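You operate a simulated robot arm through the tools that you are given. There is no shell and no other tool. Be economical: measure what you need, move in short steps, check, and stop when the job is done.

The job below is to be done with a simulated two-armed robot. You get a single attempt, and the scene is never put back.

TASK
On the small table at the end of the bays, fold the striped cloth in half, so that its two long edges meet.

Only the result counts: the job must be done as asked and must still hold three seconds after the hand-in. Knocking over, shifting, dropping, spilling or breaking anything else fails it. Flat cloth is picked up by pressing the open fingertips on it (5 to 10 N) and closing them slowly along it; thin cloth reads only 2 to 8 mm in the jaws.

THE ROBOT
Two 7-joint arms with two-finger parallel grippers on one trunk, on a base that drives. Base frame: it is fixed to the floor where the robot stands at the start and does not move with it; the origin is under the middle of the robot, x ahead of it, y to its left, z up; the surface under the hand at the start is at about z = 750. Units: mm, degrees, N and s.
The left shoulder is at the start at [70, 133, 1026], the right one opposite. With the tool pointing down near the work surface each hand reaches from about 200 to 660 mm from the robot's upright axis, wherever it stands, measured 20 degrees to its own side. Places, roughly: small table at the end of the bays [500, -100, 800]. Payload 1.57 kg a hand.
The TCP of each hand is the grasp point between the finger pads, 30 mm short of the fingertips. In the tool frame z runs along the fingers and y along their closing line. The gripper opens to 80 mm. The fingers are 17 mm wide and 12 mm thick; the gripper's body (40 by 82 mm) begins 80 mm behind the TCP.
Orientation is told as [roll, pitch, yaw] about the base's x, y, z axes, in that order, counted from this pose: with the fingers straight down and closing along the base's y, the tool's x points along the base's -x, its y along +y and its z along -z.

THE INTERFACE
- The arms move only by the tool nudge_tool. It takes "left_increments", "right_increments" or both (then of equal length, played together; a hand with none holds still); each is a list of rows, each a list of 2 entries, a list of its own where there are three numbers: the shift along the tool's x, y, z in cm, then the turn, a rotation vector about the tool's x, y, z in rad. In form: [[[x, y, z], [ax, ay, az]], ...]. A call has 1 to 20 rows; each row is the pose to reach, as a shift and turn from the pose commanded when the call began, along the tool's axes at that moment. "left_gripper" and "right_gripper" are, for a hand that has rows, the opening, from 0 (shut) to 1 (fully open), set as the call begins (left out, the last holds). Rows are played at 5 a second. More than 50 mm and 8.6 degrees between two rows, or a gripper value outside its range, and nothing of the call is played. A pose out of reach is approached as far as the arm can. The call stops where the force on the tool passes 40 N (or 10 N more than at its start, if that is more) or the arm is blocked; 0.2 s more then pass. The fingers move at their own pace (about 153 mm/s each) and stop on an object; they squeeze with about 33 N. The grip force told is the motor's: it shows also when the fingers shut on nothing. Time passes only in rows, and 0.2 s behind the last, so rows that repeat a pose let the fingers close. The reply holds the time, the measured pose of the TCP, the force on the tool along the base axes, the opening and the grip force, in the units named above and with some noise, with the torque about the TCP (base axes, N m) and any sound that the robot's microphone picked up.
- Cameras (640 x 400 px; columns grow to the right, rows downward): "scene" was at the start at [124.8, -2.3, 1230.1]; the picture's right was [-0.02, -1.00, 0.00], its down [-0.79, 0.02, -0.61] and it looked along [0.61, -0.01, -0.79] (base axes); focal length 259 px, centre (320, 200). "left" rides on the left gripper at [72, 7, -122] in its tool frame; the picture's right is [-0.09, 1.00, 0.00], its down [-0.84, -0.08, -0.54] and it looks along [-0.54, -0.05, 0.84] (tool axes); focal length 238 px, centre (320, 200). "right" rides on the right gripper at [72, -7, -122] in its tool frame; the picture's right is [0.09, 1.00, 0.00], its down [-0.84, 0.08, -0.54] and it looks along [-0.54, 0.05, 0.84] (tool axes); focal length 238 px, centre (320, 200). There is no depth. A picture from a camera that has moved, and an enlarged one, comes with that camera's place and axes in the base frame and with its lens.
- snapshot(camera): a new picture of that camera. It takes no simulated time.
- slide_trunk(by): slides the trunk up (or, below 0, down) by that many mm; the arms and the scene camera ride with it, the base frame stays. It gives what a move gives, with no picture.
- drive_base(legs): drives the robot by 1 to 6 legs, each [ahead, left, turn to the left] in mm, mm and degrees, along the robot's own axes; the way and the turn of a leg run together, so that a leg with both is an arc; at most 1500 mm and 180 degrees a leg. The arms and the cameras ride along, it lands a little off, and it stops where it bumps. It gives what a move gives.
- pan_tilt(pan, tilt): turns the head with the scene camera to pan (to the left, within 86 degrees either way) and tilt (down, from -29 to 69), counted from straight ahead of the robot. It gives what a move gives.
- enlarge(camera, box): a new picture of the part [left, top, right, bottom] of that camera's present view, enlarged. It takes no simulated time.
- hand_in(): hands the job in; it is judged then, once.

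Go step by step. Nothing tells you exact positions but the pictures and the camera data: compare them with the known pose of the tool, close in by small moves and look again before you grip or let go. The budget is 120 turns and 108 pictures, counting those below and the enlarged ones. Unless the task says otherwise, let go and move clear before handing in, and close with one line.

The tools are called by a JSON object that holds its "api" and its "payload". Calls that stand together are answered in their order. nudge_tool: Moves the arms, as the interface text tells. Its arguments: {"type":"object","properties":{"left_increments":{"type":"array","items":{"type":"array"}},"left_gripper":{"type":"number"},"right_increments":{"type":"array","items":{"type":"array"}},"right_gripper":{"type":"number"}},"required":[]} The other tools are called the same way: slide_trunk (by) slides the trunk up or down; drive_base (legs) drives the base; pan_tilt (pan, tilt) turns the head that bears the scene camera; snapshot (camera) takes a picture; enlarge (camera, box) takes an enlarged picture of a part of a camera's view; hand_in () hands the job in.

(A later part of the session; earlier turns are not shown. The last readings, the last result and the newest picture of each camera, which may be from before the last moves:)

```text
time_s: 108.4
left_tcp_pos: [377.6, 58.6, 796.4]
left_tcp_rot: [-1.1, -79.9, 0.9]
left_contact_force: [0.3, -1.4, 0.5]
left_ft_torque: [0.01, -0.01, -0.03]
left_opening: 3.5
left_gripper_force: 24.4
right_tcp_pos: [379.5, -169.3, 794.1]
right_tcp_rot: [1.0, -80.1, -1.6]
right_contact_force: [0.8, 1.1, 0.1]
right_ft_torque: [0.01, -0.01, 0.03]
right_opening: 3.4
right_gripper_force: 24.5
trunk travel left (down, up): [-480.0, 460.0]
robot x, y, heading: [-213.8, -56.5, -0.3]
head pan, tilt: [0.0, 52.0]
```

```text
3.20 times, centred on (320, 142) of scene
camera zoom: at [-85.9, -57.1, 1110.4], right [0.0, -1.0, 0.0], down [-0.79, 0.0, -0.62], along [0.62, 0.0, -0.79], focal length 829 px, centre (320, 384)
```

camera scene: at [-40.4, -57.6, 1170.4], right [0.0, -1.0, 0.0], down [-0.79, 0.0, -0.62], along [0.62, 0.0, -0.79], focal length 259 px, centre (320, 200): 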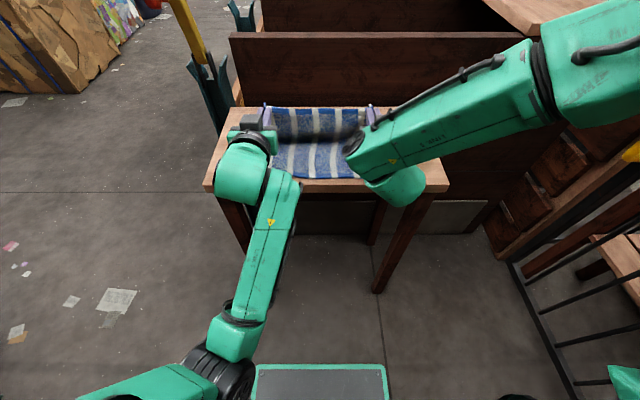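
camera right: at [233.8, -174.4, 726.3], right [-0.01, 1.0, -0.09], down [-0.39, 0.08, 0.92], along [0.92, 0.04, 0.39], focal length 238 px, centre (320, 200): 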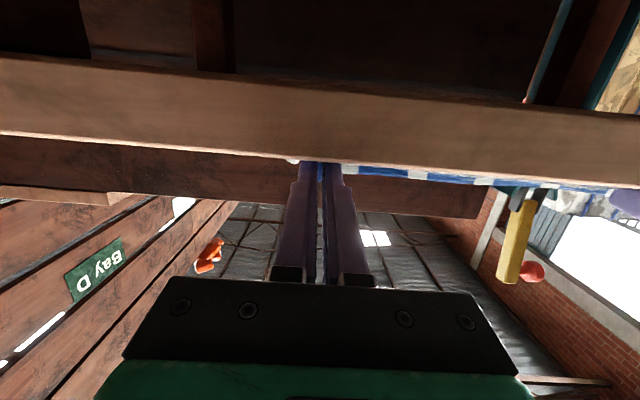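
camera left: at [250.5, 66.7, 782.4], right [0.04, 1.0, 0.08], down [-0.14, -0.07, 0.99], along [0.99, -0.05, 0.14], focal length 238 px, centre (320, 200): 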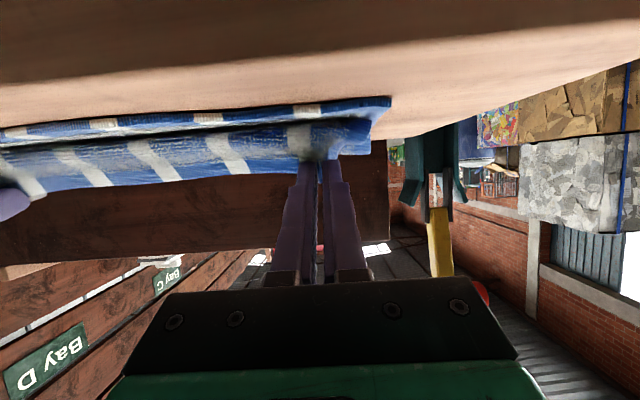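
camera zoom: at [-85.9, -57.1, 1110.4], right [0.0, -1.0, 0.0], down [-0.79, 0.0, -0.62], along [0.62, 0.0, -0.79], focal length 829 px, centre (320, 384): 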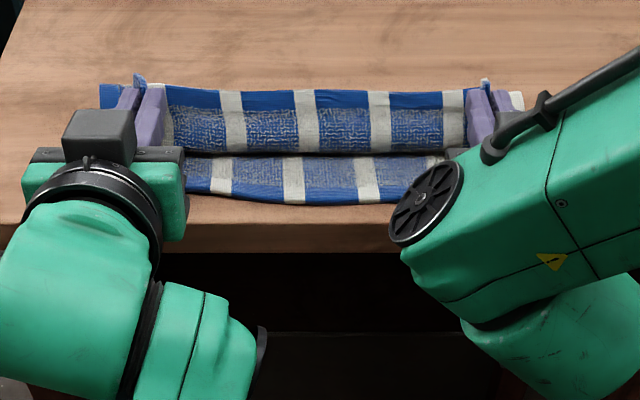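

The near edge is undisturbed at x≈349. I'm setting the edge down close to it, with the right hand a bit further back to match the skew, and releasing gently.

{"api": "drive_base", "payload": {"legs": [[-20, 0, 0]]}}

{"api": "slide_trunk", "payload": {"by": -12}}

{"api": "nudge_tool", "payload": {"left_increments": [[[0.2, 0, -0.05], [0, 0, 0]], [[0.4, 0, -0.1], [0, 0, 0]], [[0.6, 0, -0.13], [0, 0, 0]], [[0.7, 0, -0.16], [0, 0, 0]], [[0.7, 0, -0.16], [0, 0, 0]]], "right_increments": [[[0.2, 0, -0.4], [0, 0, 0]], [[0.4, 0, -0.8], [0, 0, 0]], [[0.6, 0, -1.2], [0, 0, 0]], [[0.8, 0, -1.45], [0, 0, 0]], [[0.8, 0, -1.45], [0, 0, 0]]]}}

{"api": "enlarge", "payload": {"camera": "scene", "box": [220, 80, 420, 205]}}

```text
time_s: 109.2
left_tcp_pos: [357.8, 58.3, 796.9]
left_tcp_rot: [-1.0, -80.0, 1.0]
left_contact_force: [-0.8, -1.5, 0.4]
left_ft_torque: [0.04, -0.02, -0.01]
left_opening: 3.5
left_gripper_force: 24.5
right_tcp_pos: [359.2, -171.3, 794.2]
right_tcp_rot: [0.8, -80.2, -1.6]
right_contact_force: [-0.2, 0.9, 0.2]
right_ft_torque: [0.02, 0.01, 0.07]
right_opening: 3.2
right_gripper_force: 23.8
trunk travel left (down, up): [-480.0, 460.0]
robot x, y, heading: [-230.0, -56.7, 0.0]
head pan, tilt: [0.0, 52.0]
```

```text
time_s: 109.8
left_tcp_pos: [357.7, 57.4, 785.1]
left_tcp_rot: [-1.0, -80.0, 0.9]
left_contact_force: [-0.4, -0.4, 0.3]
left_ft_torque: [0.03, 0.0, -0.03]
left_opening: 3.5
left_gripper_force: 24.4
right_tcp_pos: [358.6, -169.0, 781.4]
right_tcp_rot: [0.8, -80.0, -1.5]
right_contact_force: [0.5, 1.1, 0.8]
right_ft_torque: [0.02, 0.0, 0.02]
right_opening: 3.5
right_gripper_force: 24.1
trunk travel left (down, up): [-468.0, 472.0]
robot x, y, heading: [-233.7, -53.4, -0.4]
head pan, tilt: [0.0, 52.0]
```

```text
time_s: 111.0
left_tcp_pos: [354.8, 59.2, 777.3]
left_tcp_rot: [0.3, -80.0, -0.3]
left_contact_force: [0.1, -2.9, 0.6]
left_ft_torque: [0.02, -0.06, -0.1]
left_opening: 3.6
left_gripper_force: 25.0
right_tcp_pos: [343.1, -168.2, 776.9]
right_tcp_rot: [0.9, -80.1, -1.4]
right_contact_force: [0.5, 3.1, -0.1]
right_ft_torque: [0.03, -0.03, 0.09]
right_opening: 3.4
right_gripper_force: 24.5
trunk travel left (down, up): [-468.0, 472.0]
robot x, y, heading: [-230.0, -56.6, -0.3]
head pan, tilt: [0.0, 52.0]
```

```text
3.20 times, centred on (320, 142) of scene
camera zoom: at [-105.7, -57.1, 1098.4], right [0.0, -1.0, 0.0], down [-0.79, 0.0, -0.62], along [0.62, 0.0, -0.79], focal length 829 px, centre (320, 384)
```

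zoom: 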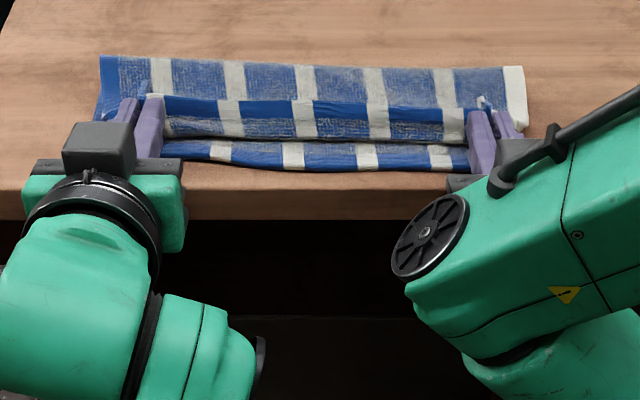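

The fold is now at x≈464 and the near edge at x≈349, so the halves match. I'm releasing and withdrawing the hands straight back; I'll then tip the standing flap over.

{"api": "nudge_tool", "payload": {"left_increments": [[[0, 0, 0], [0, 0, 0]], [[0, 0, 0], [0, 0, 0]], [[0, 0, 0], [0, 0, 0]]], "right_increments": [[[0, 0, 0], [0, 0, 0]], [[0, 0, 0], [0, 0, 0]], [[0, 0, 0], [0, 0, 0]]], "left_gripper": 0.25, "right_gripper": 0.25}}

{"api": "drive_base", "payload": {"legs": [[-90, 0, 0]]}}

{"api": "enlarge", "payload": {"camera": "scene", "box": [220, 50, 420, 175]}}

```text
time_s: 111.8
left_tcp_pos: [355.3, 57.0, 778.0]
left_tcp_rot: [0.6, -79.9, -0.3]
left_contact_force: [0.1, 0.8, 0.6]
left_ft_torque: [0.0, 0.01, -0.02]
left_opening: 19.8
left_gripper_force: 0.0
right_tcp_pos: [343.2, -168.8, 776.4]
right_tcp_rot: [1.0, -80.0, -1.4]
right_contact_force: [0.1, -0.5, 0.6]
right_ft_torque: [-0.02, 0.01, -0.03]
right_opening: 19.9
right_gripper_force: 0.1
trunk travel left (down, up): [-468.0, 472.0]
robot x, y, heading: [-231.9, -54.5, -0.3]
head pan, tilt: [0.0, 52.0]
```

```text
time_s: 112.9
left_tcp_pos: [263.9, 60.7, 778.0]
left_tcp_rot: [0.3, -80.0, -0.3]
left_contact_force: [-0.9, 0.2, 0.0]
left_ft_torque: [0.01, 0.03, 0.02]
left_opening: 20.2
left_gripper_force: 0.1
right_tcp_pos: [250.7, -167.9, 776.1]
right_tcp_rot: [1.0, -80.1, -1.4]
right_contact_force: [-0.5, -0.2, 0.3]
right_ft_torque: [0.02, -0.01, 0.03]
right_opening: 20.2
right_gripper_force: 0.0
trunk travel left (down, up): [-468.0, 472.0]
robot x, y, heading: [-319.3, -52.2, -0.1]
head pan, tilt: [0.0, 52.0]
```

```text
3.20 times, centred on (320, 112) of scene
camera zoom: at [-197.6, -56.7, 1098.5], right [0.0, -1.0, 0.0], down [-0.79, 0.0, -0.62], along [0.62, 0.0, -0.79], focal length 829 px, centre (320, 480)
```

zoom: 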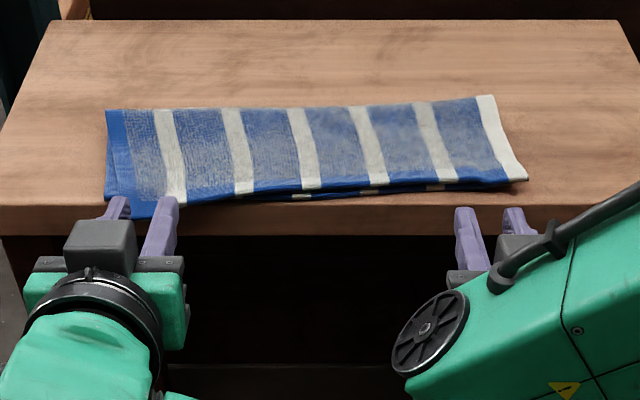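

Withdrawing the hands drew the flap out flat, and the two long edges now look almost together. I'm backing off a little more and zooming in to check both corners.

{"api": "drive_base", "payload": {"legs": [[-80, 0, 0]]}}

{"api": "pan_tilt", "payload": {"pan": 0, "tilt": 38}}

{"api": "enlarge", "payload": {"camera": "scene", "box": [240, 120, 400, 220]}}

```text
time_s: 113.9
left_tcp_pos: [183.7, 60.7, 777.6]
left_tcp_rot: [0.7, -79.9, -0.7]
left_contact_force: [0.0, -0.2, 0.4]
left_ft_torque: [0.0, 0.01, 0.0]
left_opening: 20.0
left_gripper_force: 0.1
right_tcp_pos: [171.6, -167.9, 776.2]
right_tcp_rot: [0.9, -80.2, -1.2]
right_contact_force: [0.0, 0.5, -0.3]
right_ft_torque: [0.0, 0.01, -0.01]
right_opening: 20.0
right_gripper_force: 0.1
trunk travel left (down, up): [-468.0, 472.0]
robot x, y, heading: [-401.2, -55.6, -0.1]
head pan, tilt: [0.0, 52.0]
```

```text
time_s: 114.7
left_tcp_pos: [183.2, 60.8, 777.7]
left_tcp_rot: [0.9, -79.9, -0.9]
left_contact_force: [-0.6, 0.3, -0.2]
left_ft_torque: [0.01, -0.02, 0.01]
left_opening: 19.9
left_gripper_force: 0.0
right_tcp_pos: [171.5, -167.9, 776.4]
right_tcp_rot: [0.8, -80.1, -1.3]
right_contact_force: [-0.4, 0.0, 0.4]
right_ft_torque: [0.01, 0.0, 0.0]
right_opening: 19.7
right_gripper_force: 0.0
trunk travel left (down, up): [-468.0, 472.0]
robot x, y, heading: [-402.0, -53.8, -0.0]
head pan, tilt: [0.0, 38.0]
```

```text
4.00 times, centred on (320, 170) of scene
camera zoom: at [-265.8, -56.4, 1118.1], right [0.0, -1.0, 0.0], down [-0.62, 0.0, -0.79], along [0.79, 0.0, -0.62], focal length 1036 px, centre (320, 320)
```

zoom: 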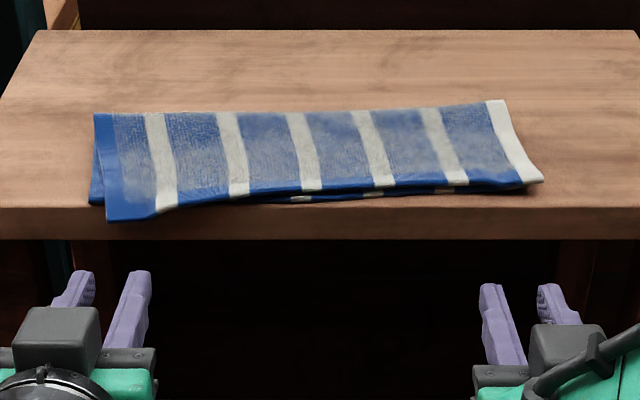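

Looking closer, the top layer is skewed: its left corner overhangs the near edge by 10–15 mm, while the middle stops about 10 mm short. I'm raising and straightening the hands, then moving in for an accurate overhead view.

{"api": "slide_trunk", "payload": {"by": 150}}

{"api": "nudge_tool", "payload": {"left_increments": [[[0, 0, 0], [0, 0.13, 0]], [[0, 0, 0], [0, 0.26, 0]], [[0, 0, 0], [0, 0.39, 0]], [[0, 0, 0], [0, 0.52, 0]], [[0, 0, 0], [0, 0.65, 0]], [[0, 0, 0], [0, 0.78, 0]], [[0, 0, 0], [0, 0.91, 0]], [[0, 0, 0], [0, 1.04, 0]], [[0, 0, 0], [0, 1.17, 0]], [[0, 0, 0], [0, 1.3, 0]], [[0, 0, 0], [0, 1.396, 0]], [[0, 0, 0], [0, 1.396, 0]]], "right_increments": [[[0, 0, 0], [0, 0.13, 0]], [[0, 0, 0], [0, 0.26, 0]], [[0, 0, 0], [0, 0.39, 0]], [[0, 0, 0], [0, 0.52, 0]], [[0, 0, 0], [0, 0.65, 0]], [[0, 0, 0], [0, 0.78, 0]], [[0, 0, 0], [0, 0.91, 0]], [[0, 0, 0], [0, 1.04, 0]], [[0, 0, 0], [0, 1.17, 0]], [[0, 0, 0], [0, 1.3, 0]], [[0, 0, 0], [0, 1.396, 0]], [[0, 0, 0], [0, 1.396, 0]]]}}

{"api": "snapshot", "payload": {"camera": "scene"}}

```text
time_s: 116.4
left_tcp_pos: [184.3, 60.2, 927.0]
left_tcp_rot: [0.9, -79.8, -0.7]
left_contact_force: [0.8, 0.8, 0.4]
left_ft_torque: [0.04, -0.06, 0.0]
left_opening: 20.0
left_gripper_force: 0.2
right_tcp_pos: [172.8, -167.5, 926.8]
right_tcp_rot: [0.8, -80.0, -1.3]
right_contact_force: [0.0, -0.2, -0.5]
right_ft_torque: [0.01, 0.0, 0.0]
right_opening: 20.1
right_gripper_force: 0.0
trunk travel left (down, up): [-618.0, 322.0]
robot x, y, heading: [-400.4, -59.5, -0.1]
head pan, tilt: [0.0, 38.0]
```

```text
time_s: 119.0
left_tcp_pos: [184.1, 59.1, 929.6]
left_tcp_rot: [0.2, 0.1, 0.0]
left_contact_force: [0.7, 0.3, -0.4]
left_ft_torque: [0.03, -0.04, -0.02]
left_opening: 20.1
left_gripper_force: 0.0
right_tcp_pos: [170.6, -167.7, 927.1]
right_tcp_rot: [0.2, 0.0, -0.4]
right_contact_force: [0.1, 0.4, 0.1]
right_ft_torque: [-0.02, 0.01, 0.0]
right_opening: 19.9
right_gripper_force: 0.1
trunk travel left (down, up): [-618.0, 322.0]
robot x, y, heading: [-403.6, -54.4, -0.0]
head pan, tilt: [0.0, 38.0]
```

```text
30 pictures are left
camera scene: at [-266.3, -57.1, 1268.3], right [0.0, -1.0, 0.0], down [-0.62, 0.0, -0.79], along [0.79, 0.0, -0.62], focal length 259 px, centre (320, 200)
```

scene: 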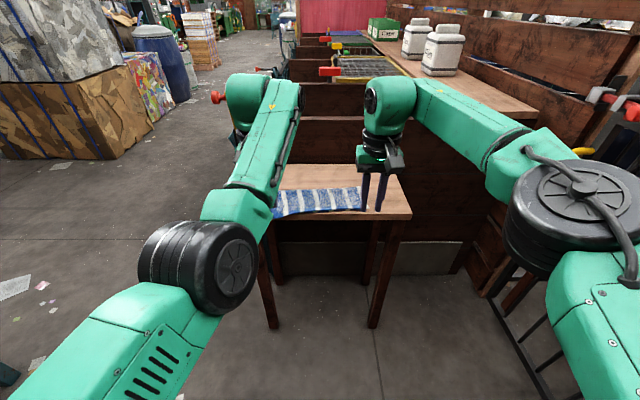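

The left elbow has turned inside again, so I'm using the same fix as before: swing the left hand far out to the left, then back.

{"api": "nudge_tool", "payload": {"left_increments": [[[0, 4, 0], [0, 0, 0]], [[0, 8, 0], [0, 0, 0]], [[0, 12, 0], [0, 0, 0]], [[0, 16, 0], [0, 0, 0]], [[-1, 20, 0], [0, 0, 0]], [[-2, 24, 0], [0, 0, 0]], [[-3, 28, 0], [0, 0, 0]], [[-4, 32, 0], [0, 0, 0]], [[-5, 36, 0], [0, 0, 0]], [[-6, 40, 0], [0, 0, 0]], [[-7, 44, 0], [0, 0, 0]], [[-8, 48, 0], [0, 0, 0]], [[-9, 52, 0], [0, 0, 0]], [[-10, 56, 0], [0, 0, 0]], [[-11, 60, 0], [0, 0, 0]], [[-11, 64, 0], [0, 0, 0]], [[-11, 64, 0], [0, 0, 0]]]}}

{"api": "snapshot", "payload": {"camera": "scene"}}

```text
time_s: 122.6
left_tcp_pos: [81.1, 495.6, 909.9]
left_tcp_rot: [0.1, -0.1, 0.1]
left_contact_force: [0.0, 0.6, -0.1]
left_ft_torque: [-0.04, -0.02, -0.01]
left_opening: 20.1
left_gripper_force: 0.0
left hand out of reach, approached as far as the arm can: row 5, 6, 7, 8, 9, 10, 11, 12, 13, 14, 15, 16, 17
right_tcp_pos: [169.7, -165.8, 927.5]
right_tcp_rot: [0.1, -0.2, -0.6]
right_contact_force: [-0.1, 0.4, -0.1]
right_ft_torque: [-0.01, -0.01, 0.01]
right_opening: 20.2
right_gripper_force: 0.0
trunk travel left (down, up): [-618.0, 322.0]
robot x, y, heading: [-398.5, -58.8, -0.2]
head pan, tilt: [0.0, 38.0]
```

```text
29 pictures are left
camera scene: at [-268.1, -54.1, 1268.5], right [0.0, -1.0, 0.0], down [-0.61, 0.0, -0.79], along [0.79, 0.0, -0.61], focal length 259 px, centre (320, 200)
```

scene: 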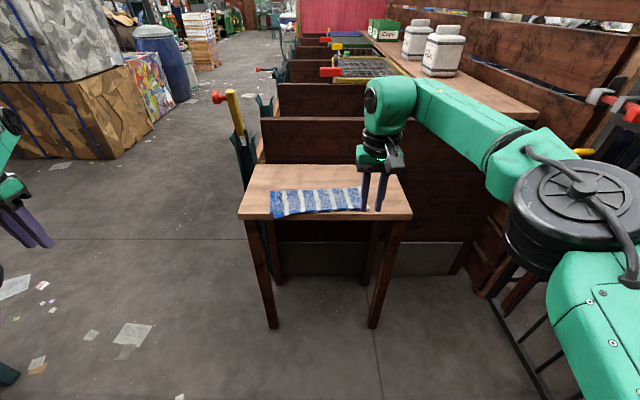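

The table is fully visible now. I'm moving the right hand outward and driving forward for an overhead look at the folded cloth.

{"api": "nudge_tool", "payload": {"right_increments": [[[0.5, -4, 0], [0, 0, 0]], [[1, -8, 0], [0, 0, 0]], [[1.5, -12, 0], [0, 0, 0]], [[1.5, -14, 0], [0, 0, 0]]]}}

{"api": "drive_base", "payload": {"legs": [[330, 0, 0]]}}

{"api": "pan_tilt", "payload": {"pan": 0, "tilt": 65}}

{"api": "snapshot", "payload": {"camera": "scene"}}

```text
time_s: 123.6
left_tcp_pos: [83.7, 494.8, 909.3]
left_tcp_rot: [0.2, 0.0, 0.0]
left_contact_force: [-0.1, -0.2, 0.7]
left_ft_torque: [0.01, -0.03, -0.01]
left_opening: 19.9
left_gripper_force: 0.1
right_tcp_pos: [154.0, -309.5, 926.5]
right_tcp_rot: [0.1, -0.2, -0.4]
right_contact_force: [0.5, -0.3, -0.8]
right_ft_torque: [-0.01, -0.01, 0.03]
right_opening: 19.9
right_gripper_force: 0.1
trunk travel left (down, up): [-618.0, 322.0]
robot x, y, heading: [-403.0, -52.5, -0.1]
head pan, tilt: [0.0, 38.0]
```

```text
time_s: 125.8
left_tcp_pos: [416.3, 494.8, 909.1]
left_tcp_rot: [0.3, 0.0, 0.0]
left_contact_force: [0.6, -0.2, 0.4]
left_ft_torque: [-0.01, -0.01, -0.02]
left_opening: 20.0
left_gripper_force: 0.0
right_tcp_pos: [489.2, -308.7, 926.8]
right_tcp_rot: [0.0, -0.1, -0.5]
right_contact_force: [0.0, -0.7, -0.2]
right_ft_torque: [-0.03, -0.01, 0.0]
right_opening: 20.1
right_gripper_force: 0.1
trunk travel left (down, up): [-618.0, 322.0]
robot x, y, heading: [-69.8, -58.1, -0.1]
head pan, tilt: [0.0, 38.0]
```

```text
time_s: 126.8
left_tcp_pos: [417.6, 493.0, 909.8]
left_tcp_rot: [0.2, 0.0, 0.0]
left_contact_force: [-0.7, 0.0, 0.2]
left_ft_torque: [0.02, 0.0, 0.0]
left_opening: 19.9
left_gripper_force: 0.1
right_tcp_pos: [489.2, -309.2, 925.9]
right_tcp_rot: [0.1, -0.1, -0.6]
right_contact_force: [0.2, 0.7, -0.2]
right_ft_torque: [-0.03, 0.01, 0.01]
right_opening: 20.4
right_gripper_force: 0.0
trunk travel left (down, up): [-618.0, 322.0]
robot x, y, heading: [-64.7, -57.1, -0.4]
head pan, tilt: [0.0, 65.0]
```

```text
28 pictures are left
camera scene: at [42.1, -57.2, 1233.0], right [0.0, -1.0, 0.0], down [-0.91, 0.0, -0.42], along [0.42, 0.0, -0.91], focal length 259 px, centre (320, 200)
```

scene: 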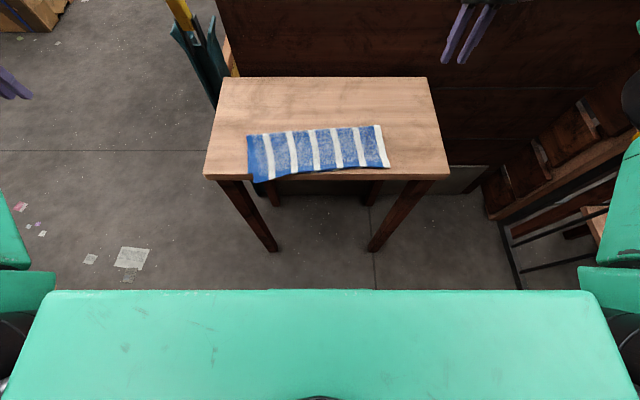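

{"api": "enlarge", "payload": {"camera": "scene", "box": [232, 110, 408, 220]}}

```text
3.64 times, centred on (320, 165) of scene
camera zoom: at [42.1, -57.2, 1233.0], right [0.0, -1.0, 0.0], down [-0.91, 0.0, -0.42], along [0.42, 0.0, -0.91], focal length 942 px, centre (320, 327)
```

zoom: 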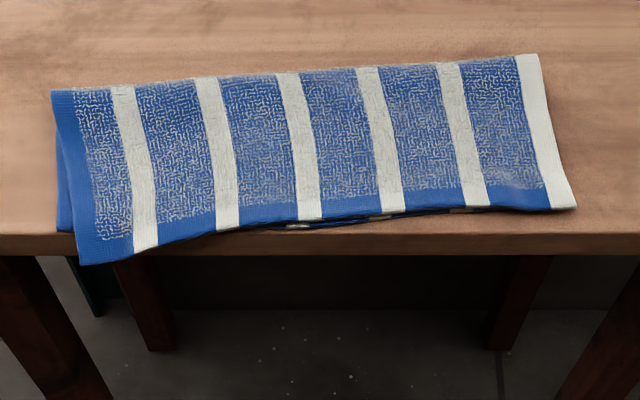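

The view is clear now: the edges meet within about 3 mm along the middle and right, but the top-left corner overshoots by 20–25 mm and hangs over the table's front edge. I'll take that corner with the left hand, fingers level and jaws closing vertically so nothing bunches, and re-lay it. First I'm backing off and bringing the left hand in.

{"api": "drive_base", "payload": {"legs": [[-205, 0, 0]]}}

{"api": "nudge_tool", "payload": {"left_increments": [[[0, -4, 0], [0, 0, 0]], [[0, -8, 0], [0, 0, 0]], [[0, -12, 0], [0, 0, 0]], [[0, -16, 0], [0, 0, 0]], [[0, -20, 0], [0, 0, 0]], [[0, -24, 0], [0, 0, 0]], [[0, -28, 0], [0, 0, 0]], [[0, -32, 0], [0, 0, 0]], [[0, -36, 0], [0, 0, 0]], [[0, -40, 0], [0, 0, 0]], [[0, -42, 0], [0, 0, 0]], [[0, -42, 0], [0, 0, 0]]], "left_gripper": 0.5}}

{"api": "slide_trunk", "payload": {"by": -110}}

{"api": "pan_tilt", "payload": {"pan": 0, "tilt": 50}}

{"api": "snapshot", "payload": {"camera": "scene"}}

```text
time_s: 128.4
left_tcp_pos: [211.7, 493.1, 909.3]
left_tcp_rot: [0.2, 0.0, -0.1]
left_contact_force: [-0.1, -0.6, 0.0]
left_ft_torque: [-0.01, 0.0, 0.01]
left_opening: 19.9
left_gripper_force: 0.1
right_tcp_pos: [280.6, -310.1, 926.5]
right_tcp_rot: [0.1, -0.2, -0.7]
right_contact_force: [0.9, 0.1, -0.4]
right_ft_torque: [-0.03, -0.01, -0.02]
right_opening: 19.9
right_gripper_force: 0.1
trunk travel left (down, up): [-618.0, 322.0]
robot x, y, heading: [-276.7, -55.9, -0.3]
head pan, tilt: [0.0, 65.0]
```

```text
time_s: 131.0
left_tcp_pos: [210.5, 72.3, 908.9]
left_tcp_rot: [0.1, 0.0, 0.0]
left_contact_force: [0.6, -1.1, 0.6]
left_ft_torque: [0.02, -0.02, -0.01]
left_opening: 39.9
left_gripper_force: 0.1
left hand out of reach, approached as far as the arm can: row 1, 2, 3
right_tcp_pos: [280.1, -310.3, 925.8]
right_tcp_rot: [0.0, 0.0, -0.6]
right_contact_force: [0.3, -0.1, 0.7]
right_ft_torque: [-0.01, 0.02, -0.02]
right_opening: 20.0
right_gripper_force: 0.0
trunk travel left (down, up): [-618.0, 322.0]
robot x, y, heading: [-275.5, -52.0, -0.2]
head pan, tilt: [0.0, 65.0]
```

```text
time_s: 132.4
left_tcp_pos: [210.3, 73.7, 799.0]
left_tcp_rot: [0.2, -0.1, -0.2]
left_contact_force: [0.4, 0.2, 0.3]
left_ft_torque: [-0.01, -0.01, -0.01]
left_opening: 40.0
left_gripper_force: 0.1
right_tcp_pos: [281.1, -310.3, 816.0]
right_tcp_rot: [0.1, -0.1, -0.7]
right_contact_force: [0.0, 0.1, -0.7]
right_ft_torque: [0.02, 0.02, -0.02]
right_opening: 19.9
right_gripper_force: 0.1
trunk travel left (down, up): [-508.0, 432.0]
robot x, y, heading: [-277.7, -56.1, -0.3]
head pan, tilt: [0.0, 65.0]
```

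```text
time_s: 133.2
left_tcp_pos: [210.5, 73.0, 798.6]
left_tcp_rot: [0.2, 0.0, -0.2]
left_contact_force: [0.0, 0.4, -0.2]
left_ft_torque: [0.0, 0.03, 0.0]
left_opening: 40.0
left_gripper_force: 0.1
right_tcp_pos: [280.3, -310.6, 815.9]
right_tcp_rot: [0.1, -0.1, -0.7]
right_contact_force: [-0.7, 0.9, 0.0]
right_ft_torque: [0.02, 0.0, -0.02]
right_opening: 20.0
right_gripper_force: 0.0
trunk travel left (down, up): [-508.0, 432.0]
robot x, y, heading: [-276.7, -57.5, -0.1]
head pan, tilt: [0.0, 50.0]
```

```text
26 pictures are left
camera scene: at [-149.3, -56.8, 1141.0], right [-0.01, -1.0, 0.0], down [-0.77, 0.0, -0.64], along [0.64, 0.0, -0.77], focal length 259 px, centre (320, 200)
```

scene: 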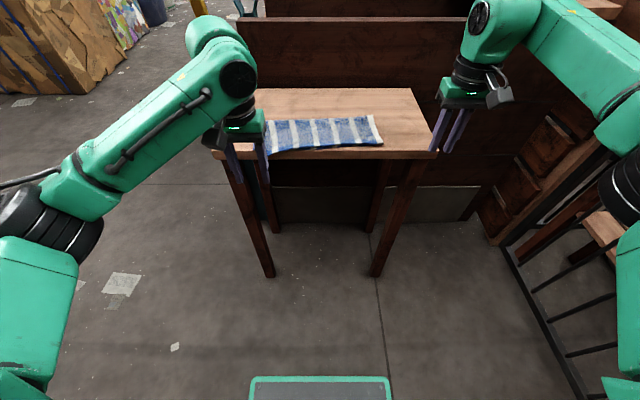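

The left arm is in a good configuration. I'm pitching its fingers level, in front of the table, then rolling the jaws to close vertically.

{"api": "nudge_tool", "payload": {"left_increments": [[[-0.3, 0, 0], [0, -0.13, 0]], [[-0.6, 0, 0], [0, -0.26, 0]], [[-0.9, 0, 0], [0, -0.39, 0]], [[-1.2, 0, 0], [0, -0.52, 0]], [[-1.5, 0, 0], [0, -0.65, 0]], [[-1.8, 0, 0], [0, -0.78, 0]], [[-2.1, 0, 0], [0, -0.91, 0]], [[-2.4, 0, 0], [0, -1.04, 0]], [[-2.7, 0, 0], [0, -1.17, 0]], [[-3, 0, 0], [0, -1.3, 0]], [[-3, 0, 0], [0, -1.4, 0]], [[-3, 0, 0], [0, -1.4, 0]]]}}

{"api": "nudge_tool", "payload": {"left_increments": [[[0, 0, 0], [0, 0, 0.14]], [[0, 0, 0], [0, 0, 0.28]], [[0, 0, 0], [0, 0, 0.42]], [[0, 0, 0], [0, 0, 0.56]], [[0, 0, 0], [0, 0, 0.7]], [[0, 0, 0], [0, 0, 0.84]], [[0, 0, 0], [0, 0, 0.98]], [[0, 0, 0], [0, 0, 1.12]], [[0, 0, 0], [0, 0, 1.26]], [[0, 0, 0], [0, 0, 1.4]], [[0, 0, 0], [0, 0, 1.54]], [[0, 0, 0], [0, 0, 1.57]], [[0, 0, 0], [0, 0, 1.57]]]}}

{"api": "snapshot", "payload": {"camera": "scene"}}

{"api": "snapshot", "payload": {"camera": "left"}}

```text
time_s: 135.8
left_tcp_pos: [239.8, 74.2, 800.1]
left_tcp_rot: [1.1, -80.1, -1.2]
left_contact_force: [-0.4, -1.5, -0.7]
left_ft_torque: [-0.03, 0.0, -0.01]
left_opening: 40.0
left_gripper_force: 0.0
right_tcp_pos: [280.5, -310.9, 815.1]
right_tcp_rot: [0.1, -0.1, -0.8]
right_contact_force: [-0.5, 0.1, 0.6]
right_ft_torque: [-0.02, -0.01, -0.01]
right_opening: 20.2
right_gripper_force: 0.2
trunk travel left (down, up): [-508.0, 432.0]
robot x, y, heading: [-277.7, -52.6, -0.3]
head pan, tilt: [0.0, 50.0]
```

```text
time_s: 138.6
left_tcp_pos: [240.7, 73.0, 799.3]
left_tcp_rot: [80.2, 0.1, -90.1]
left_contact_force: [-0.6, -0.4, 0.0]
left_ft_torque: [-0.01, -0.01, -0.04]
left_opening: 39.6
left_gripper_force: 0.0
right_tcp_pos: [281.1, -310.1, 815.2]
right_tcp_rot: [0.1, -0.1, -0.7]
right_contact_force: [-0.1, 0.2, -0.5]
right_ft_torque: [0.0, 0.0, 0.02]
right_opening: 20.1
right_gripper_force: 0.0
trunk travel left (down, up): [-508.0, 432.0]
robot x, y, heading: [-275.1, -54.4, 0.1]
head pan, tilt: [0.0, 50.0]
```

```text
25 pictures are left
camera scene: at [-149.4, -56.8, 1141.0], right [-0.01, -1.0, 0.0], down [-0.77, 0.0, -0.64], along [0.64, 0.0, -0.77], focal length 259 px, centre (320, 200)
```

scene: 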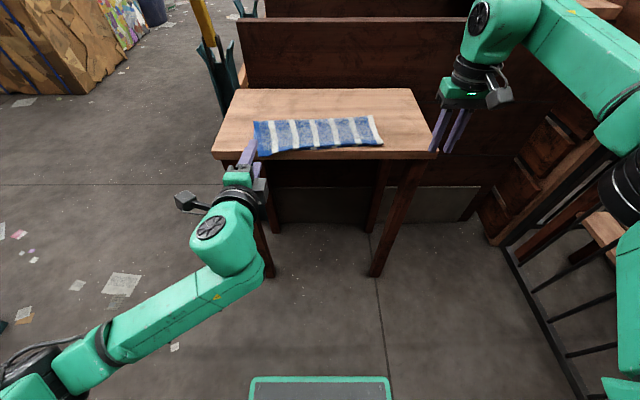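

```text
24 pictures are left
camera left: at [122.0, 145.2, 825.9], right [0.17, -0.1, 0.98], down [-0.55, -0.84, 0.01], along [0.82, -0.54, -0.19], focal length 238 px, centre (320, 200)
```

left: 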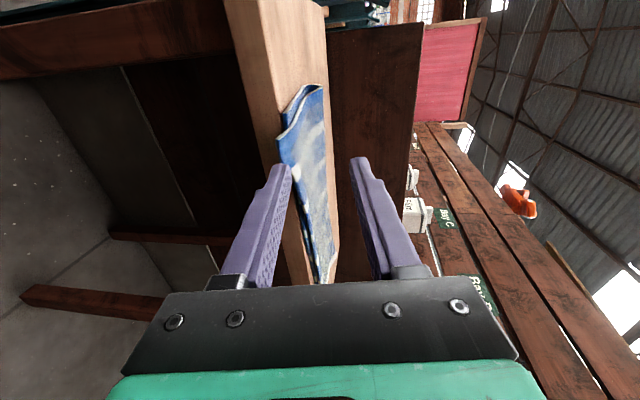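

The side view helps: the corner sticks out beyond the table's front edge at about (310, 82, 757). I'm bringing the level jaws down to that height and forward, stopping just short to look.

{"api": "nudge_tool", "payload": {"left_increments": [[[0, -1.2, 0.2], [0, 0, 0]], [[0, -2.4, 0.4], [0, 0, 0]], [[0, -3.64, 0.64], [0, 0, 0]], [[0, -3.3, 2.5], [0, 0, 0]], [[0, -3, 4.2], [0, 0, 0]], [[0, -3, 4.2], [0, 0, 0]]]}}

{"api": "snapshot", "payload": {"camera": "left"}}

{"api": "enlarge", "payload": {"camera": "scene", "box": [220, 90, 340, 165]}}

```text
time_s: 140.0
left_tcp_pos: [276.4, 72.2, 763.4]
left_tcp_rot: [80.2, 0.2, -90.2]
left_contact_force: [0.1, -0.2, 0.8]
left_ft_torque: [0.01, -0.01, 0.02]
left_opening: 40.3
left_gripper_force: 0.0
right_tcp_pos: [280.1, -310.4, 816.7]
right_tcp_rot: [0.1, -0.1, -0.8]
right_contact_force: [0.3, -0.7, -0.2]
right_ft_torque: [-0.01, 0.0, 0.03]
right_opening: 19.7
right_gripper_force: 0.0
trunk travel left (down, up): [-508.0, 432.0]
robot x, y, heading: [-277.5, -53.5, -0.3]
head pan, tilt: [0.0, 50.0]
```

```text
23 pictures are left
camera left: at [158.3, 145.0, 789.4], right [0.17, -0.09, 0.98], down [-0.55, -0.84, 0.01], along [0.82, -0.54, -0.19], focal length 238 px, centre (320, 200)
```

left: 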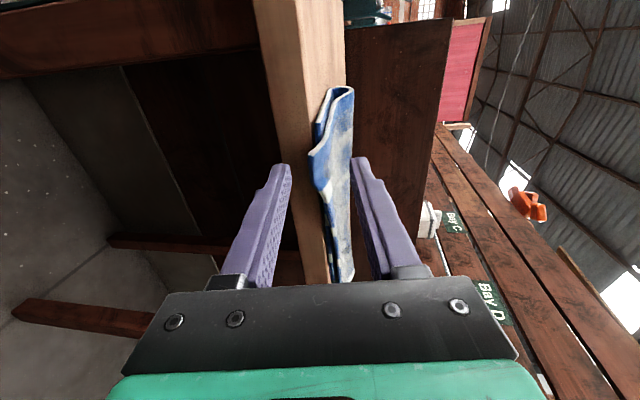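

```text
5.33 times, centred on (280, 128) of scene
camera zoom: at [-149.5, -56.8, 1141.1], right [-0.01, -1.0, 0.0], down [-0.77, 0.0, -0.64], along [0.64, 0.0, -0.77], focal length 1382 px, centre (533, 587)
```

zoom: 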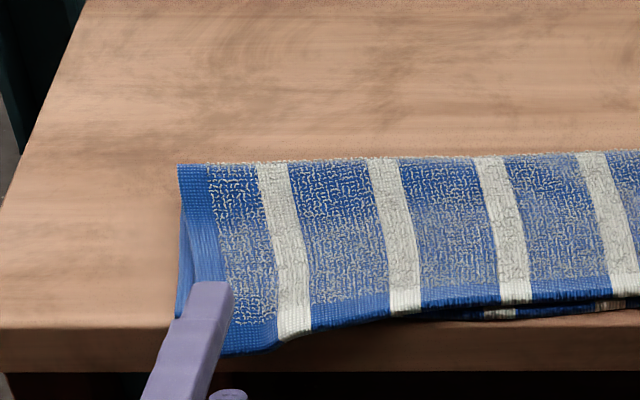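

The overhanging corner is between the fingers. I'm going forward 9 mm and closing slowly, with the lower finger in front of the table edge.

{"api": "nudge_tool", "payload": {"left_increments": [[[0, 0.08, 0.5], [0, 0, 0]], [[0, 0.15, 0.9], [0, 0, 0]], [[0, 0.15, 0.9], [0, 0, 0]]]}}

{"api": "nudge_tool", "payload": {"left_increments": [[[0, 0.15, 0], [0, 0, 0]], [[0, 0.15, 0], [0, 0, 0]]], "left_gripper": 0.25}}

{"api": "snapshot", "payload": {"camera": "left"}}

```text
time_s: 140.8
left_tcp_pos: [285.9, 71.4, 761.1]
left_tcp_rot: [80.1, 0.1, -90.1]
left_contact_force: [0.1, 0.5, 0.6]
left_ft_torque: [0.0, 0.0, 0.0]
left_opening: 40.3
left_gripper_force: 0.1
right_tcp_pos: [279.6, -310.0, 816.4]
right_tcp_rot: [0.1, 0.0, -0.7]
right_contact_force: [0.2, -0.5, 0.1]
right_ft_torque: [-0.02, -0.02, -0.02]
right_opening: 19.9
right_gripper_force: 0.1
trunk travel left (down, up): [-508.0, 432.0]
robot x, y, heading: [-276.5, -58.5, -0.2]
head pan, tilt: [0.0, 50.0]
```

```text
time_s: 141.4
left_tcp_pos: [286.7, 73.0, 763.6]
left_tcp_rot: [80.2, 0.2, -90.2]
left_contact_force: [0.2, -0.6, 0.1]
left_ft_torque: [0.0, 0.01, -0.01]
left_opening: 19.9
left_gripper_force: 0.0
right_tcp_pos: [280.3, -310.7, 815.8]
right_tcp_rot: [0.1, 0.0, -0.7]
right_contact_force: [-0.6, -0.1, -0.2]
right_ft_torque: [-0.05, -0.02, -0.02]
right_opening: 20.0
right_gripper_force: 0.2
trunk travel left (down, up): [-508.0, 432.0]
robot x, y, heading: [-276.0, -51.2, -0.4]
head pan, tilt: [0.0, 50.0]
```

```text
21 pictures are left
camera left: at [167.5, 145.2, 789.9], right [0.17, -0.09, 0.98], down [-0.55, -0.84, 0.01], along [0.82, -0.54, -0.19], focal length 238 px, centre (320, 200)
```

left: 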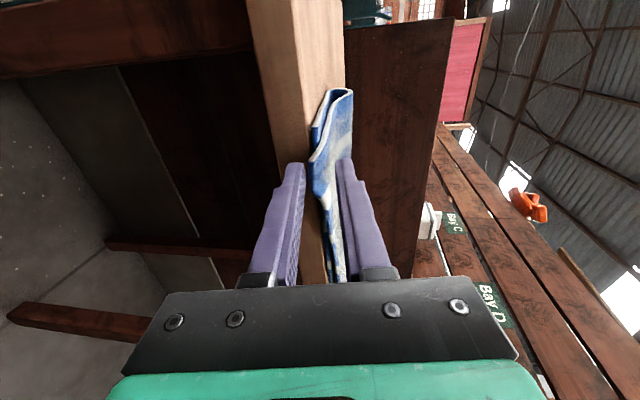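

The corner lies between the pads with nothing else in the way. I'm closing fully, then lifting slightly to confirm the hold.

{"api": "nudge_tool", "payload": {"left_increments": [[[0, 0, 0], [0, 0, 0]], [[0, 0, 0], [0, 0, 0]], [[0, 0, 0], [0, 0, 0]]], "left_gripper": 0}}

{"api": "nudge_tool", "payload": {"left_increments": [[[0, 0.8, 0.1], [0, 0, 0]], [[0, 1.6, 0.2], [0, 0, 0]], [[0, 2.5, 0.5], [0, 0, 0]], [[0, 2.5, 0.5], [0, 0, 0]]]}}

{"api": "enlarge", "payload": {"camera": "scene", "box": [220, 80, 404, 195]}}

```text
time_s: 142.2
left_tcp_pos: [285.5, 72.9, 762.7]
left_tcp_rot: [80.2, 0.1, -90.2]
left_contact_force: [0.9, -0.3, -0.3]
left_ft_torque: [0.02, -0.01, 0.01]
left_opening: 2.4
left_gripper_force: 24.4
right_tcp_pos: [279.9, -311.3, 816.3]
right_tcp_rot: [0.2, -0.1, -0.8]
right_contact_force: [0.7, 1.2, 0.0]
right_ft_torque: [-0.01, 0.0, -0.02]
right_opening: 20.1
right_gripper_force: 0.1
trunk travel left (down, up): [-508.0, 432.0]
robot x, y, heading: [-276.0, -55.0, -0.4]
head pan, tilt: [0.0, 50.0]
```

```text
time_s: 143.2
left_tcp_pos: [295.2, 72.8, 787.4]
left_tcp_rot: [80.2, 0.1, -90.2]
left_contact_force: [0.8, 0.0, 0.8]
left_ft_torque: [-0.03, 0.01, 0.01]
left_opening: 2.3
left_gripper_force: 23.9
right_tcp_pos: [280.4, -309.4, 815.6]
right_tcp_rot: [0.1, -0.1, -0.7]
right_contact_force: [-0.1, -0.6, -0.7]
right_ft_torque: [0.02, 0.02, -0.01]
right_opening: 20.4
right_gripper_force: 0.1
trunk travel left (down, up): [-508.0, 432.0]
robot x, y, heading: [-278.7, -54.3, -0.2]
head pan, tilt: [0.0, 50.0]
```

```text
3.48 times, centred on (312, 138) of scene
camera zoom: at [-149.4, -56.8, 1141.0], right [-0.01, -1.0, 0.0], down [-0.77, 0.0, -0.64], along [0.64, 0.0, -0.77], focal length 901 px, centre (348, 417)
```

zoom: 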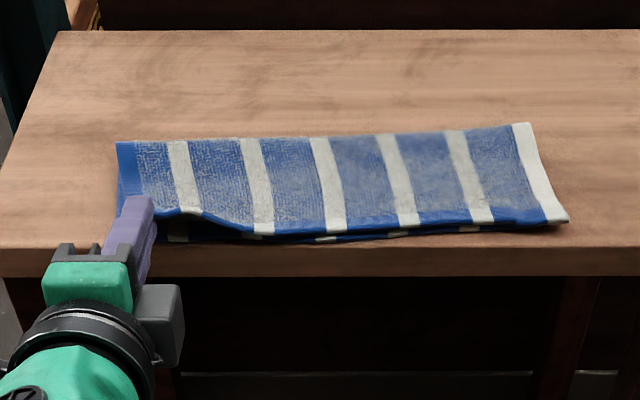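

The corner is held cleanly as a single layer. I'm lifting it up and over toward the fold so the left side of the lower half lies flat again and the fold can shift.

{"api": "slide_trunk", "payload": {"by": 35}}

{"api": "drive_base", "payload": {"legs": [[45, 0, 0]]}}

{"api": "slide_trunk", "payload": {"by": 30}}

{"api": "drive_base", "payload": {"legs": [[45, 0, 0]]}}

{"api": "enlarge", "payload": {"camera": "scene", "box": [210, 100, 410, 225]}}

```text
time_s: 144.0
left_tcp_pos: [295.0, 72.5, 822.2]
left_tcp_rot: [80.0, 0.1, -90.2]
left_contact_force: [0.0, -0.8, -0.3]
left_ft_torque: [0.03, 0.04, 0.0]
left_opening: 2.4
left_gripper_force: 23.4
right_tcp_pos: [281.0, -309.8, 850.3]
right_tcp_rot: [0.0, 0.1, -0.8]
right_contact_force: [-0.6, -0.1, -0.7]
right_ft_torque: [0.02, 0.02, 0.04]
right_opening: 19.9
right_gripper_force: 0.0
trunk travel left (down, up): [-543.0, 397.0]
robot x, y, heading: [-276.3, -57.0, -0.3]
head pan, tilt: [0.0, 50.0]
```

```text
time_s: 144.9
left_tcp_pos: [340.7, 73.0, 821.8]
left_tcp_rot: [80.1, 0.2, -90.0]
left_contact_force: [0.1, 0.4, 0.1]
left_ft_torque: [-0.04, 0.03, 0.0]
left_opening: 2.4
left_gripper_force: 23.4
right_tcp_pos: [327.0, -309.7, 851.2]
right_tcp_rot: [0.2, -0.1, -0.8]
right_contact_force: [0.1, 0.3, -0.7]
right_ft_torque: [-0.04, 0.04, 0.01]
right_opening: 19.7
right_gripper_force: 0.0
trunk travel left (down, up): [-543.0, 397.0]
robot x, y, heading: [-228.9, -55.6, -0.0]
head pan, tilt: [0.0, 50.0]
```

```text
time_s: 145.6
left_tcp_pos: [338.6, 73.4, 852.3]
left_tcp_rot: [80.1, 0.2, -90.0]
left_contact_force: [0.0, -0.1, -0.1]
left_ft_torque: [0.03, 0.04, 0.0]
left_opening: 2.5
left_gripper_force: 23.9
right_tcp_pos: [326.6, -310.4, 881.3]
right_tcp_rot: [0.2, -0.1, -0.6]
right_contact_force: [-0.1, 0.4, 0.1]
right_ft_torque: [0.0, -0.02, -0.01]
right_opening: 20.1
right_gripper_force: 0.1
trunk travel left (down, up): [-573.0, 367.0]
robot x, y, heading: [-229.9, -54.7, -0.4]
head pan, tilt: [0.0, 50.0]
```

```text
time_s: 146.5
left_tcp_pos: [384.8, 72.0, 851.5]
left_tcp_rot: [80.0, 0.1, -90.0]
left_contact_force: [0.5, 0.1, 0.3]
left_ft_torque: [-0.01, 0.01, 0.0]
left_opening: 2.4
left_gripper_force: 23.7
right_tcp_pos: [370.6, -310.3, 880.5]
right_tcp_rot: [0.1, 0.0, -0.6]
right_contact_force: [-0.1, 0.0, -0.8]
right_ft_torque: [-0.02, 0.04, 0.0]
right_opening: 19.9
right_gripper_force: 0.3
trunk travel left (down, up): [-573.0, 367.0]
robot x, y, heading: [-184.6, -56.6, -0.5]
head pan, tilt: [0.0, 50.0]
```

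```text
3.20 times, centred on (310, 162) of scene
camera zoom: at [-59.6, -57.1, 1206.0], right [-0.01, -1.0, 0.0], down [-0.77, 0.0, -0.64], along [0.64, 0.0, -0.77], focal length 829 px, centre (352, 320)
```

zoom: 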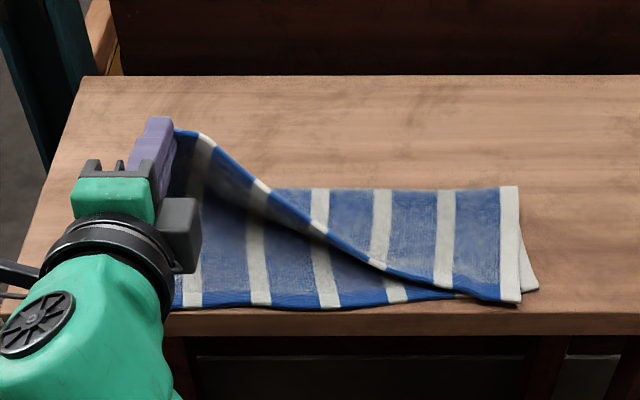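

The lower half is flat and the left corner is free. Now I'm laying the corner back along the arc, shifted 13 mm left so it lines up with the lower corner.

{"api": "nudge_tool", "payload": {"left_increments": [[[0.6, 0, 0], [0, 0, 0]], [[1.3, 0, 0], [0, 0, 0]], [[1.3, 0, 0], [0, 0, 0]]]}}

{"api": "drive_base", "payload": {"legs": [[-35, 0, 0]]}}

{"api": "slide_trunk", "payload": {"by": -25}}

{"api": "drive_base", "payload": {"legs": [[-30, 0, 0]]}}

{"api": "slide_trunk", "payload": {"by": -32}}

{"api": "enlarge", "payload": {"camera": "scene", "box": [210, 90, 410, 215]}}

```text
time_s: 147.3
left_tcp_pos: [383.5, 85.0, 852.7]
left_tcp_rot: [80.2, 0.1, -90.1]
left_contact_force: [-0.4, 0.6, -0.9]
left_ft_torque: [-0.02, -0.01, 0.04]
left_opening: 2.4
left_gripper_force: 23.9
right_tcp_pos: [370.5, -310.0, 881.0]
right_tcp_rot: [0.2, -0.2, -0.5]
right_contact_force: [-0.2, -0.3, 0.0]
right_ft_torque: [-0.01, -0.02, 0.0]
right_opening: 19.9
right_gripper_force: 0.0
trunk travel left (down, up): [-573.0, 367.0]
robot x, y, heading: [-185.9, -55.9, -0.2]
head pan, tilt: [0.0, 50.0]
```

```text
time_s: 148.2
left_tcp_pos: [349.4, 85.5, 852.7]
left_tcp_rot: [80.2, -0.1, -90.1]
left_contact_force: [-0.5, -0.6, 1.0]
left_ft_torque: [-0.02, 0.0, 0.0]
left_opening: 2.3
left_gripper_force: 23.9
right_tcp_pos: [335.5, -310.3, 880.2]
right_tcp_rot: [0.1, -0.1, -0.6]
right_contact_force: [-0.8, -0.4, 0.4]
right_ft_torque: [0.01, 0.0, 0.0]
right_opening: 20.3
right_gripper_force: 0.0
trunk travel left (down, up): [-573.0, 367.0]
robot x, y, heading: [-222.7, -54.4, -0.2]
head pan, tilt: [0.0, 50.0]
```

```text
time_s: 148.9
left_tcp_pos: [350.3, 86.7, 826.9]
left_tcp_rot: [80.2, 0.1, -90.1]
left_contact_force: [-0.7, 0.1, 0.2]
left_ft_torque: [0.02, 0.0, -0.03]
left_opening: 2.5
left_gripper_force: 23.8
right_tcp_pos: [335.2, -311.3, 855.0]
right_tcp_rot: [0.1, 0.0, -0.5]
right_contact_force: [-0.7, 0.3, -0.3]
right_ft_torque: [0.02, 0.0, 0.0]
right_opening: 19.9
right_gripper_force: 0.0
trunk travel left (down, up): [-548.0, 392.0]
robot x, y, heading: [-219.2, -55.4, -0.2]
head pan, tilt: [0.0, 50.0]
```

```text
time_s: 149.7
left_tcp_pos: [320.3, 86.3, 827.8]
left_tcp_rot: [80.3, 0.0, -90.1]
left_contact_force: [-0.1, 0.0, -0.5]
left_ft_torque: [0.01, 0.03, 0.02]
left_opening: 2.7
left_gripper_force: 23.6
right_tcp_pos: [305.6, -309.6, 856.5]
right_tcp_rot: [0.1, -0.1, -0.6]
right_contact_force: [0.5, 0.6, 0.7]
right_ft_torque: [0.0, -0.02, 0.0]
right_opening: 20.1
right_gripper_force: 0.0
trunk travel left (down, up): [-548.0, 392.0]
robot x, y, heading: [-254.6, -54.4, -0.5]
head pan, tilt: [0.0, 50.0]
```

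```text
time_s: 150.5
left_tcp_pos: [319.1, 85.6, 795.3]
left_tcp_rot: [80.2, 0.1, -90.1]
left_contact_force: [-0.6, -0.2, -0.4]
left_ft_torque: [0.0, 0.04, -0.03]
left_opening: 2.5
left_gripper_force: 24.0
right_tcp_pos: [306.5, -309.7, 825.3]
right_tcp_rot: [0.1, -0.1, -0.6]
right_contact_force: [0.4, 0.0, -0.5]
right_ft_torque: [0.01, 0.0, -0.02]
right_opening: 20.1
right_gripper_force: 0.0
trunk travel left (down, up): [-516.0, 424.0]
robot x, y, heading: [-248.4, -54.9, -0.4]
head pan, tilt: [0.0, 50.0]
```

```text
3.20 times, centred on (310, 152) of scene
camera zoom: at [-124.4, -56.8, 1149.0], right [0.0, -1.0, 0.0], down [-0.77, 0.0, -0.64], along [0.64, 0.0, -0.77], focal length 829 px, centre (352, 352)
```

zoom: 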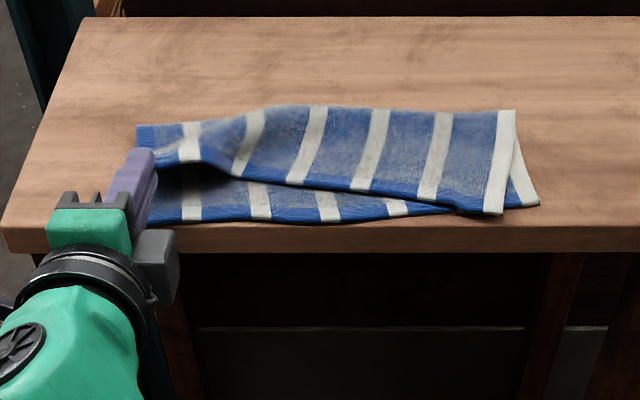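

The top layer's right corner has now been pulled about 27 mm to the left. While the left hand keeps its clean hold, I'm bringing the right hand over the top-right corner to pinch it and re-lay that side too.

{"api": "nudge_tool", "payload": {"right_increments": [[[-0.8, 3.5, 0], [0, 0, 0]], [[-1.6, 7, 0], [0, 0, 0]], [[-2.4, 10.5, 0], [0, 0, 0]], [[-3.2, 14, 0.5], [0, 0, 0]], [[-4, 17.2, 1.5], [0, 0, 0]], [[-4, 17.2, 2.2], [0, 0, 0]], [[-4, 17.2, 2.2], [0, 0, 0]]], "right_gripper": 0.35}}

{"api": "snapshot", "payload": {"camera": "right"}}

```text
time_s: 152.1
left_tcp_pos: [319.9, 86.8, 794.3]
left_tcp_rot: [80.3, 0.1, -90.1]
left_contact_force: [0.0, -0.2, -0.2]
left_ft_torque: [-0.01, 0.05, 0.03]
left_opening: 2.6
left_gripper_force: 23.5
right_tcp_pos: [338.9, -141.3, 805.7]
right_tcp_rot: [0.1, -0.2, -0.5]
right_contact_force: [-0.1, -0.3, 0.0]
right_ft_torque: [-0.02, 0.0, -0.01]
right_opening: 28.0
right_gripper_force: 0.0
right hand out of reach, approached as far as the arm can: row 5, 6, 7
trunk travel left (down, up): [-516.0, 424.0]
robot x, y, heading: [-250.1, -57.0, -0.2]
head pan, tilt: [0.0, 50.0]
```

```text
17 pictures are left
camera right: at [267.9, -149.1, 927.9], right [-0.08, 1.0, 0.0], down [0.84, 0.07, 0.55], along [0.54, 0.05, -0.84], focal length 238 px, centre (320, 200)
```

right: 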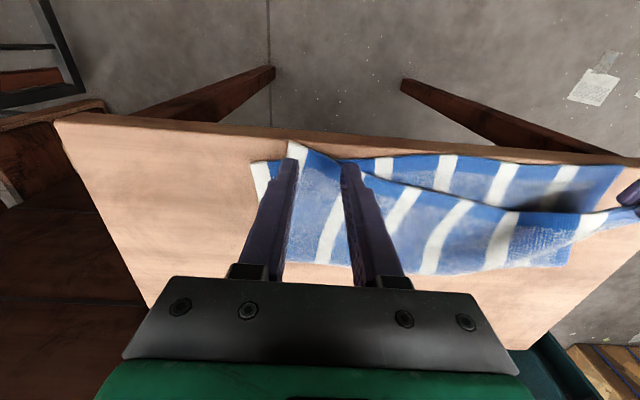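

The right hand is nearly in place over the top-right corner at (327, -165), though close to its reach limit. I'm shifting slightly, then pressing down and closing slowly.

{"api": "nudge_tool", "payload": {"right_increments": [[[-0.2, 0.3, 0.6], [0, 0, 0]], [[-0.3, 0.6, 1.2], [0, 0, 0]], [[-0.3, 0.6, 1.6], [0, 0, 0]], [[-0.3, 0.6, 1.8], [0, 0, 0]], [[-0.3, 0.6, 1.9], [0, 0, 0]], [[-0.3, 0.6, 1.9], [0, 0, 0]]]}}

```text
time_s: 153.5
left_tcp_pos: [319.6, 86.4, 795.1]
left_tcp_rot: [80.3, 0.1, -90.1]
left_contact_force: [0.6, 0.6, -0.1]
left_ft_torque: [-0.05, 0.01, -0.01]
left_opening: 2.3
left_gripper_force: 24.1
right_tcp_pos: [341.8, -135.9, 784.8]
right_tcp_rot: [0.1, -0.2, -0.6]
right_contact_force: [0.9, 1.4, 4.9]
right_ft_torque: [-0.01, -0.06, 0.02]
right_opening: 28.0
right_gripper_force: 0.1
right hand out of reach, approached as far as the arm can: row 1, 2, 3
trunk travel left (down, up): [-516.0, 424.0]
robot x, y, heading: [-249.1, -53.8, -0.3]
head pan, tilt: [0.0, 50.0]
```

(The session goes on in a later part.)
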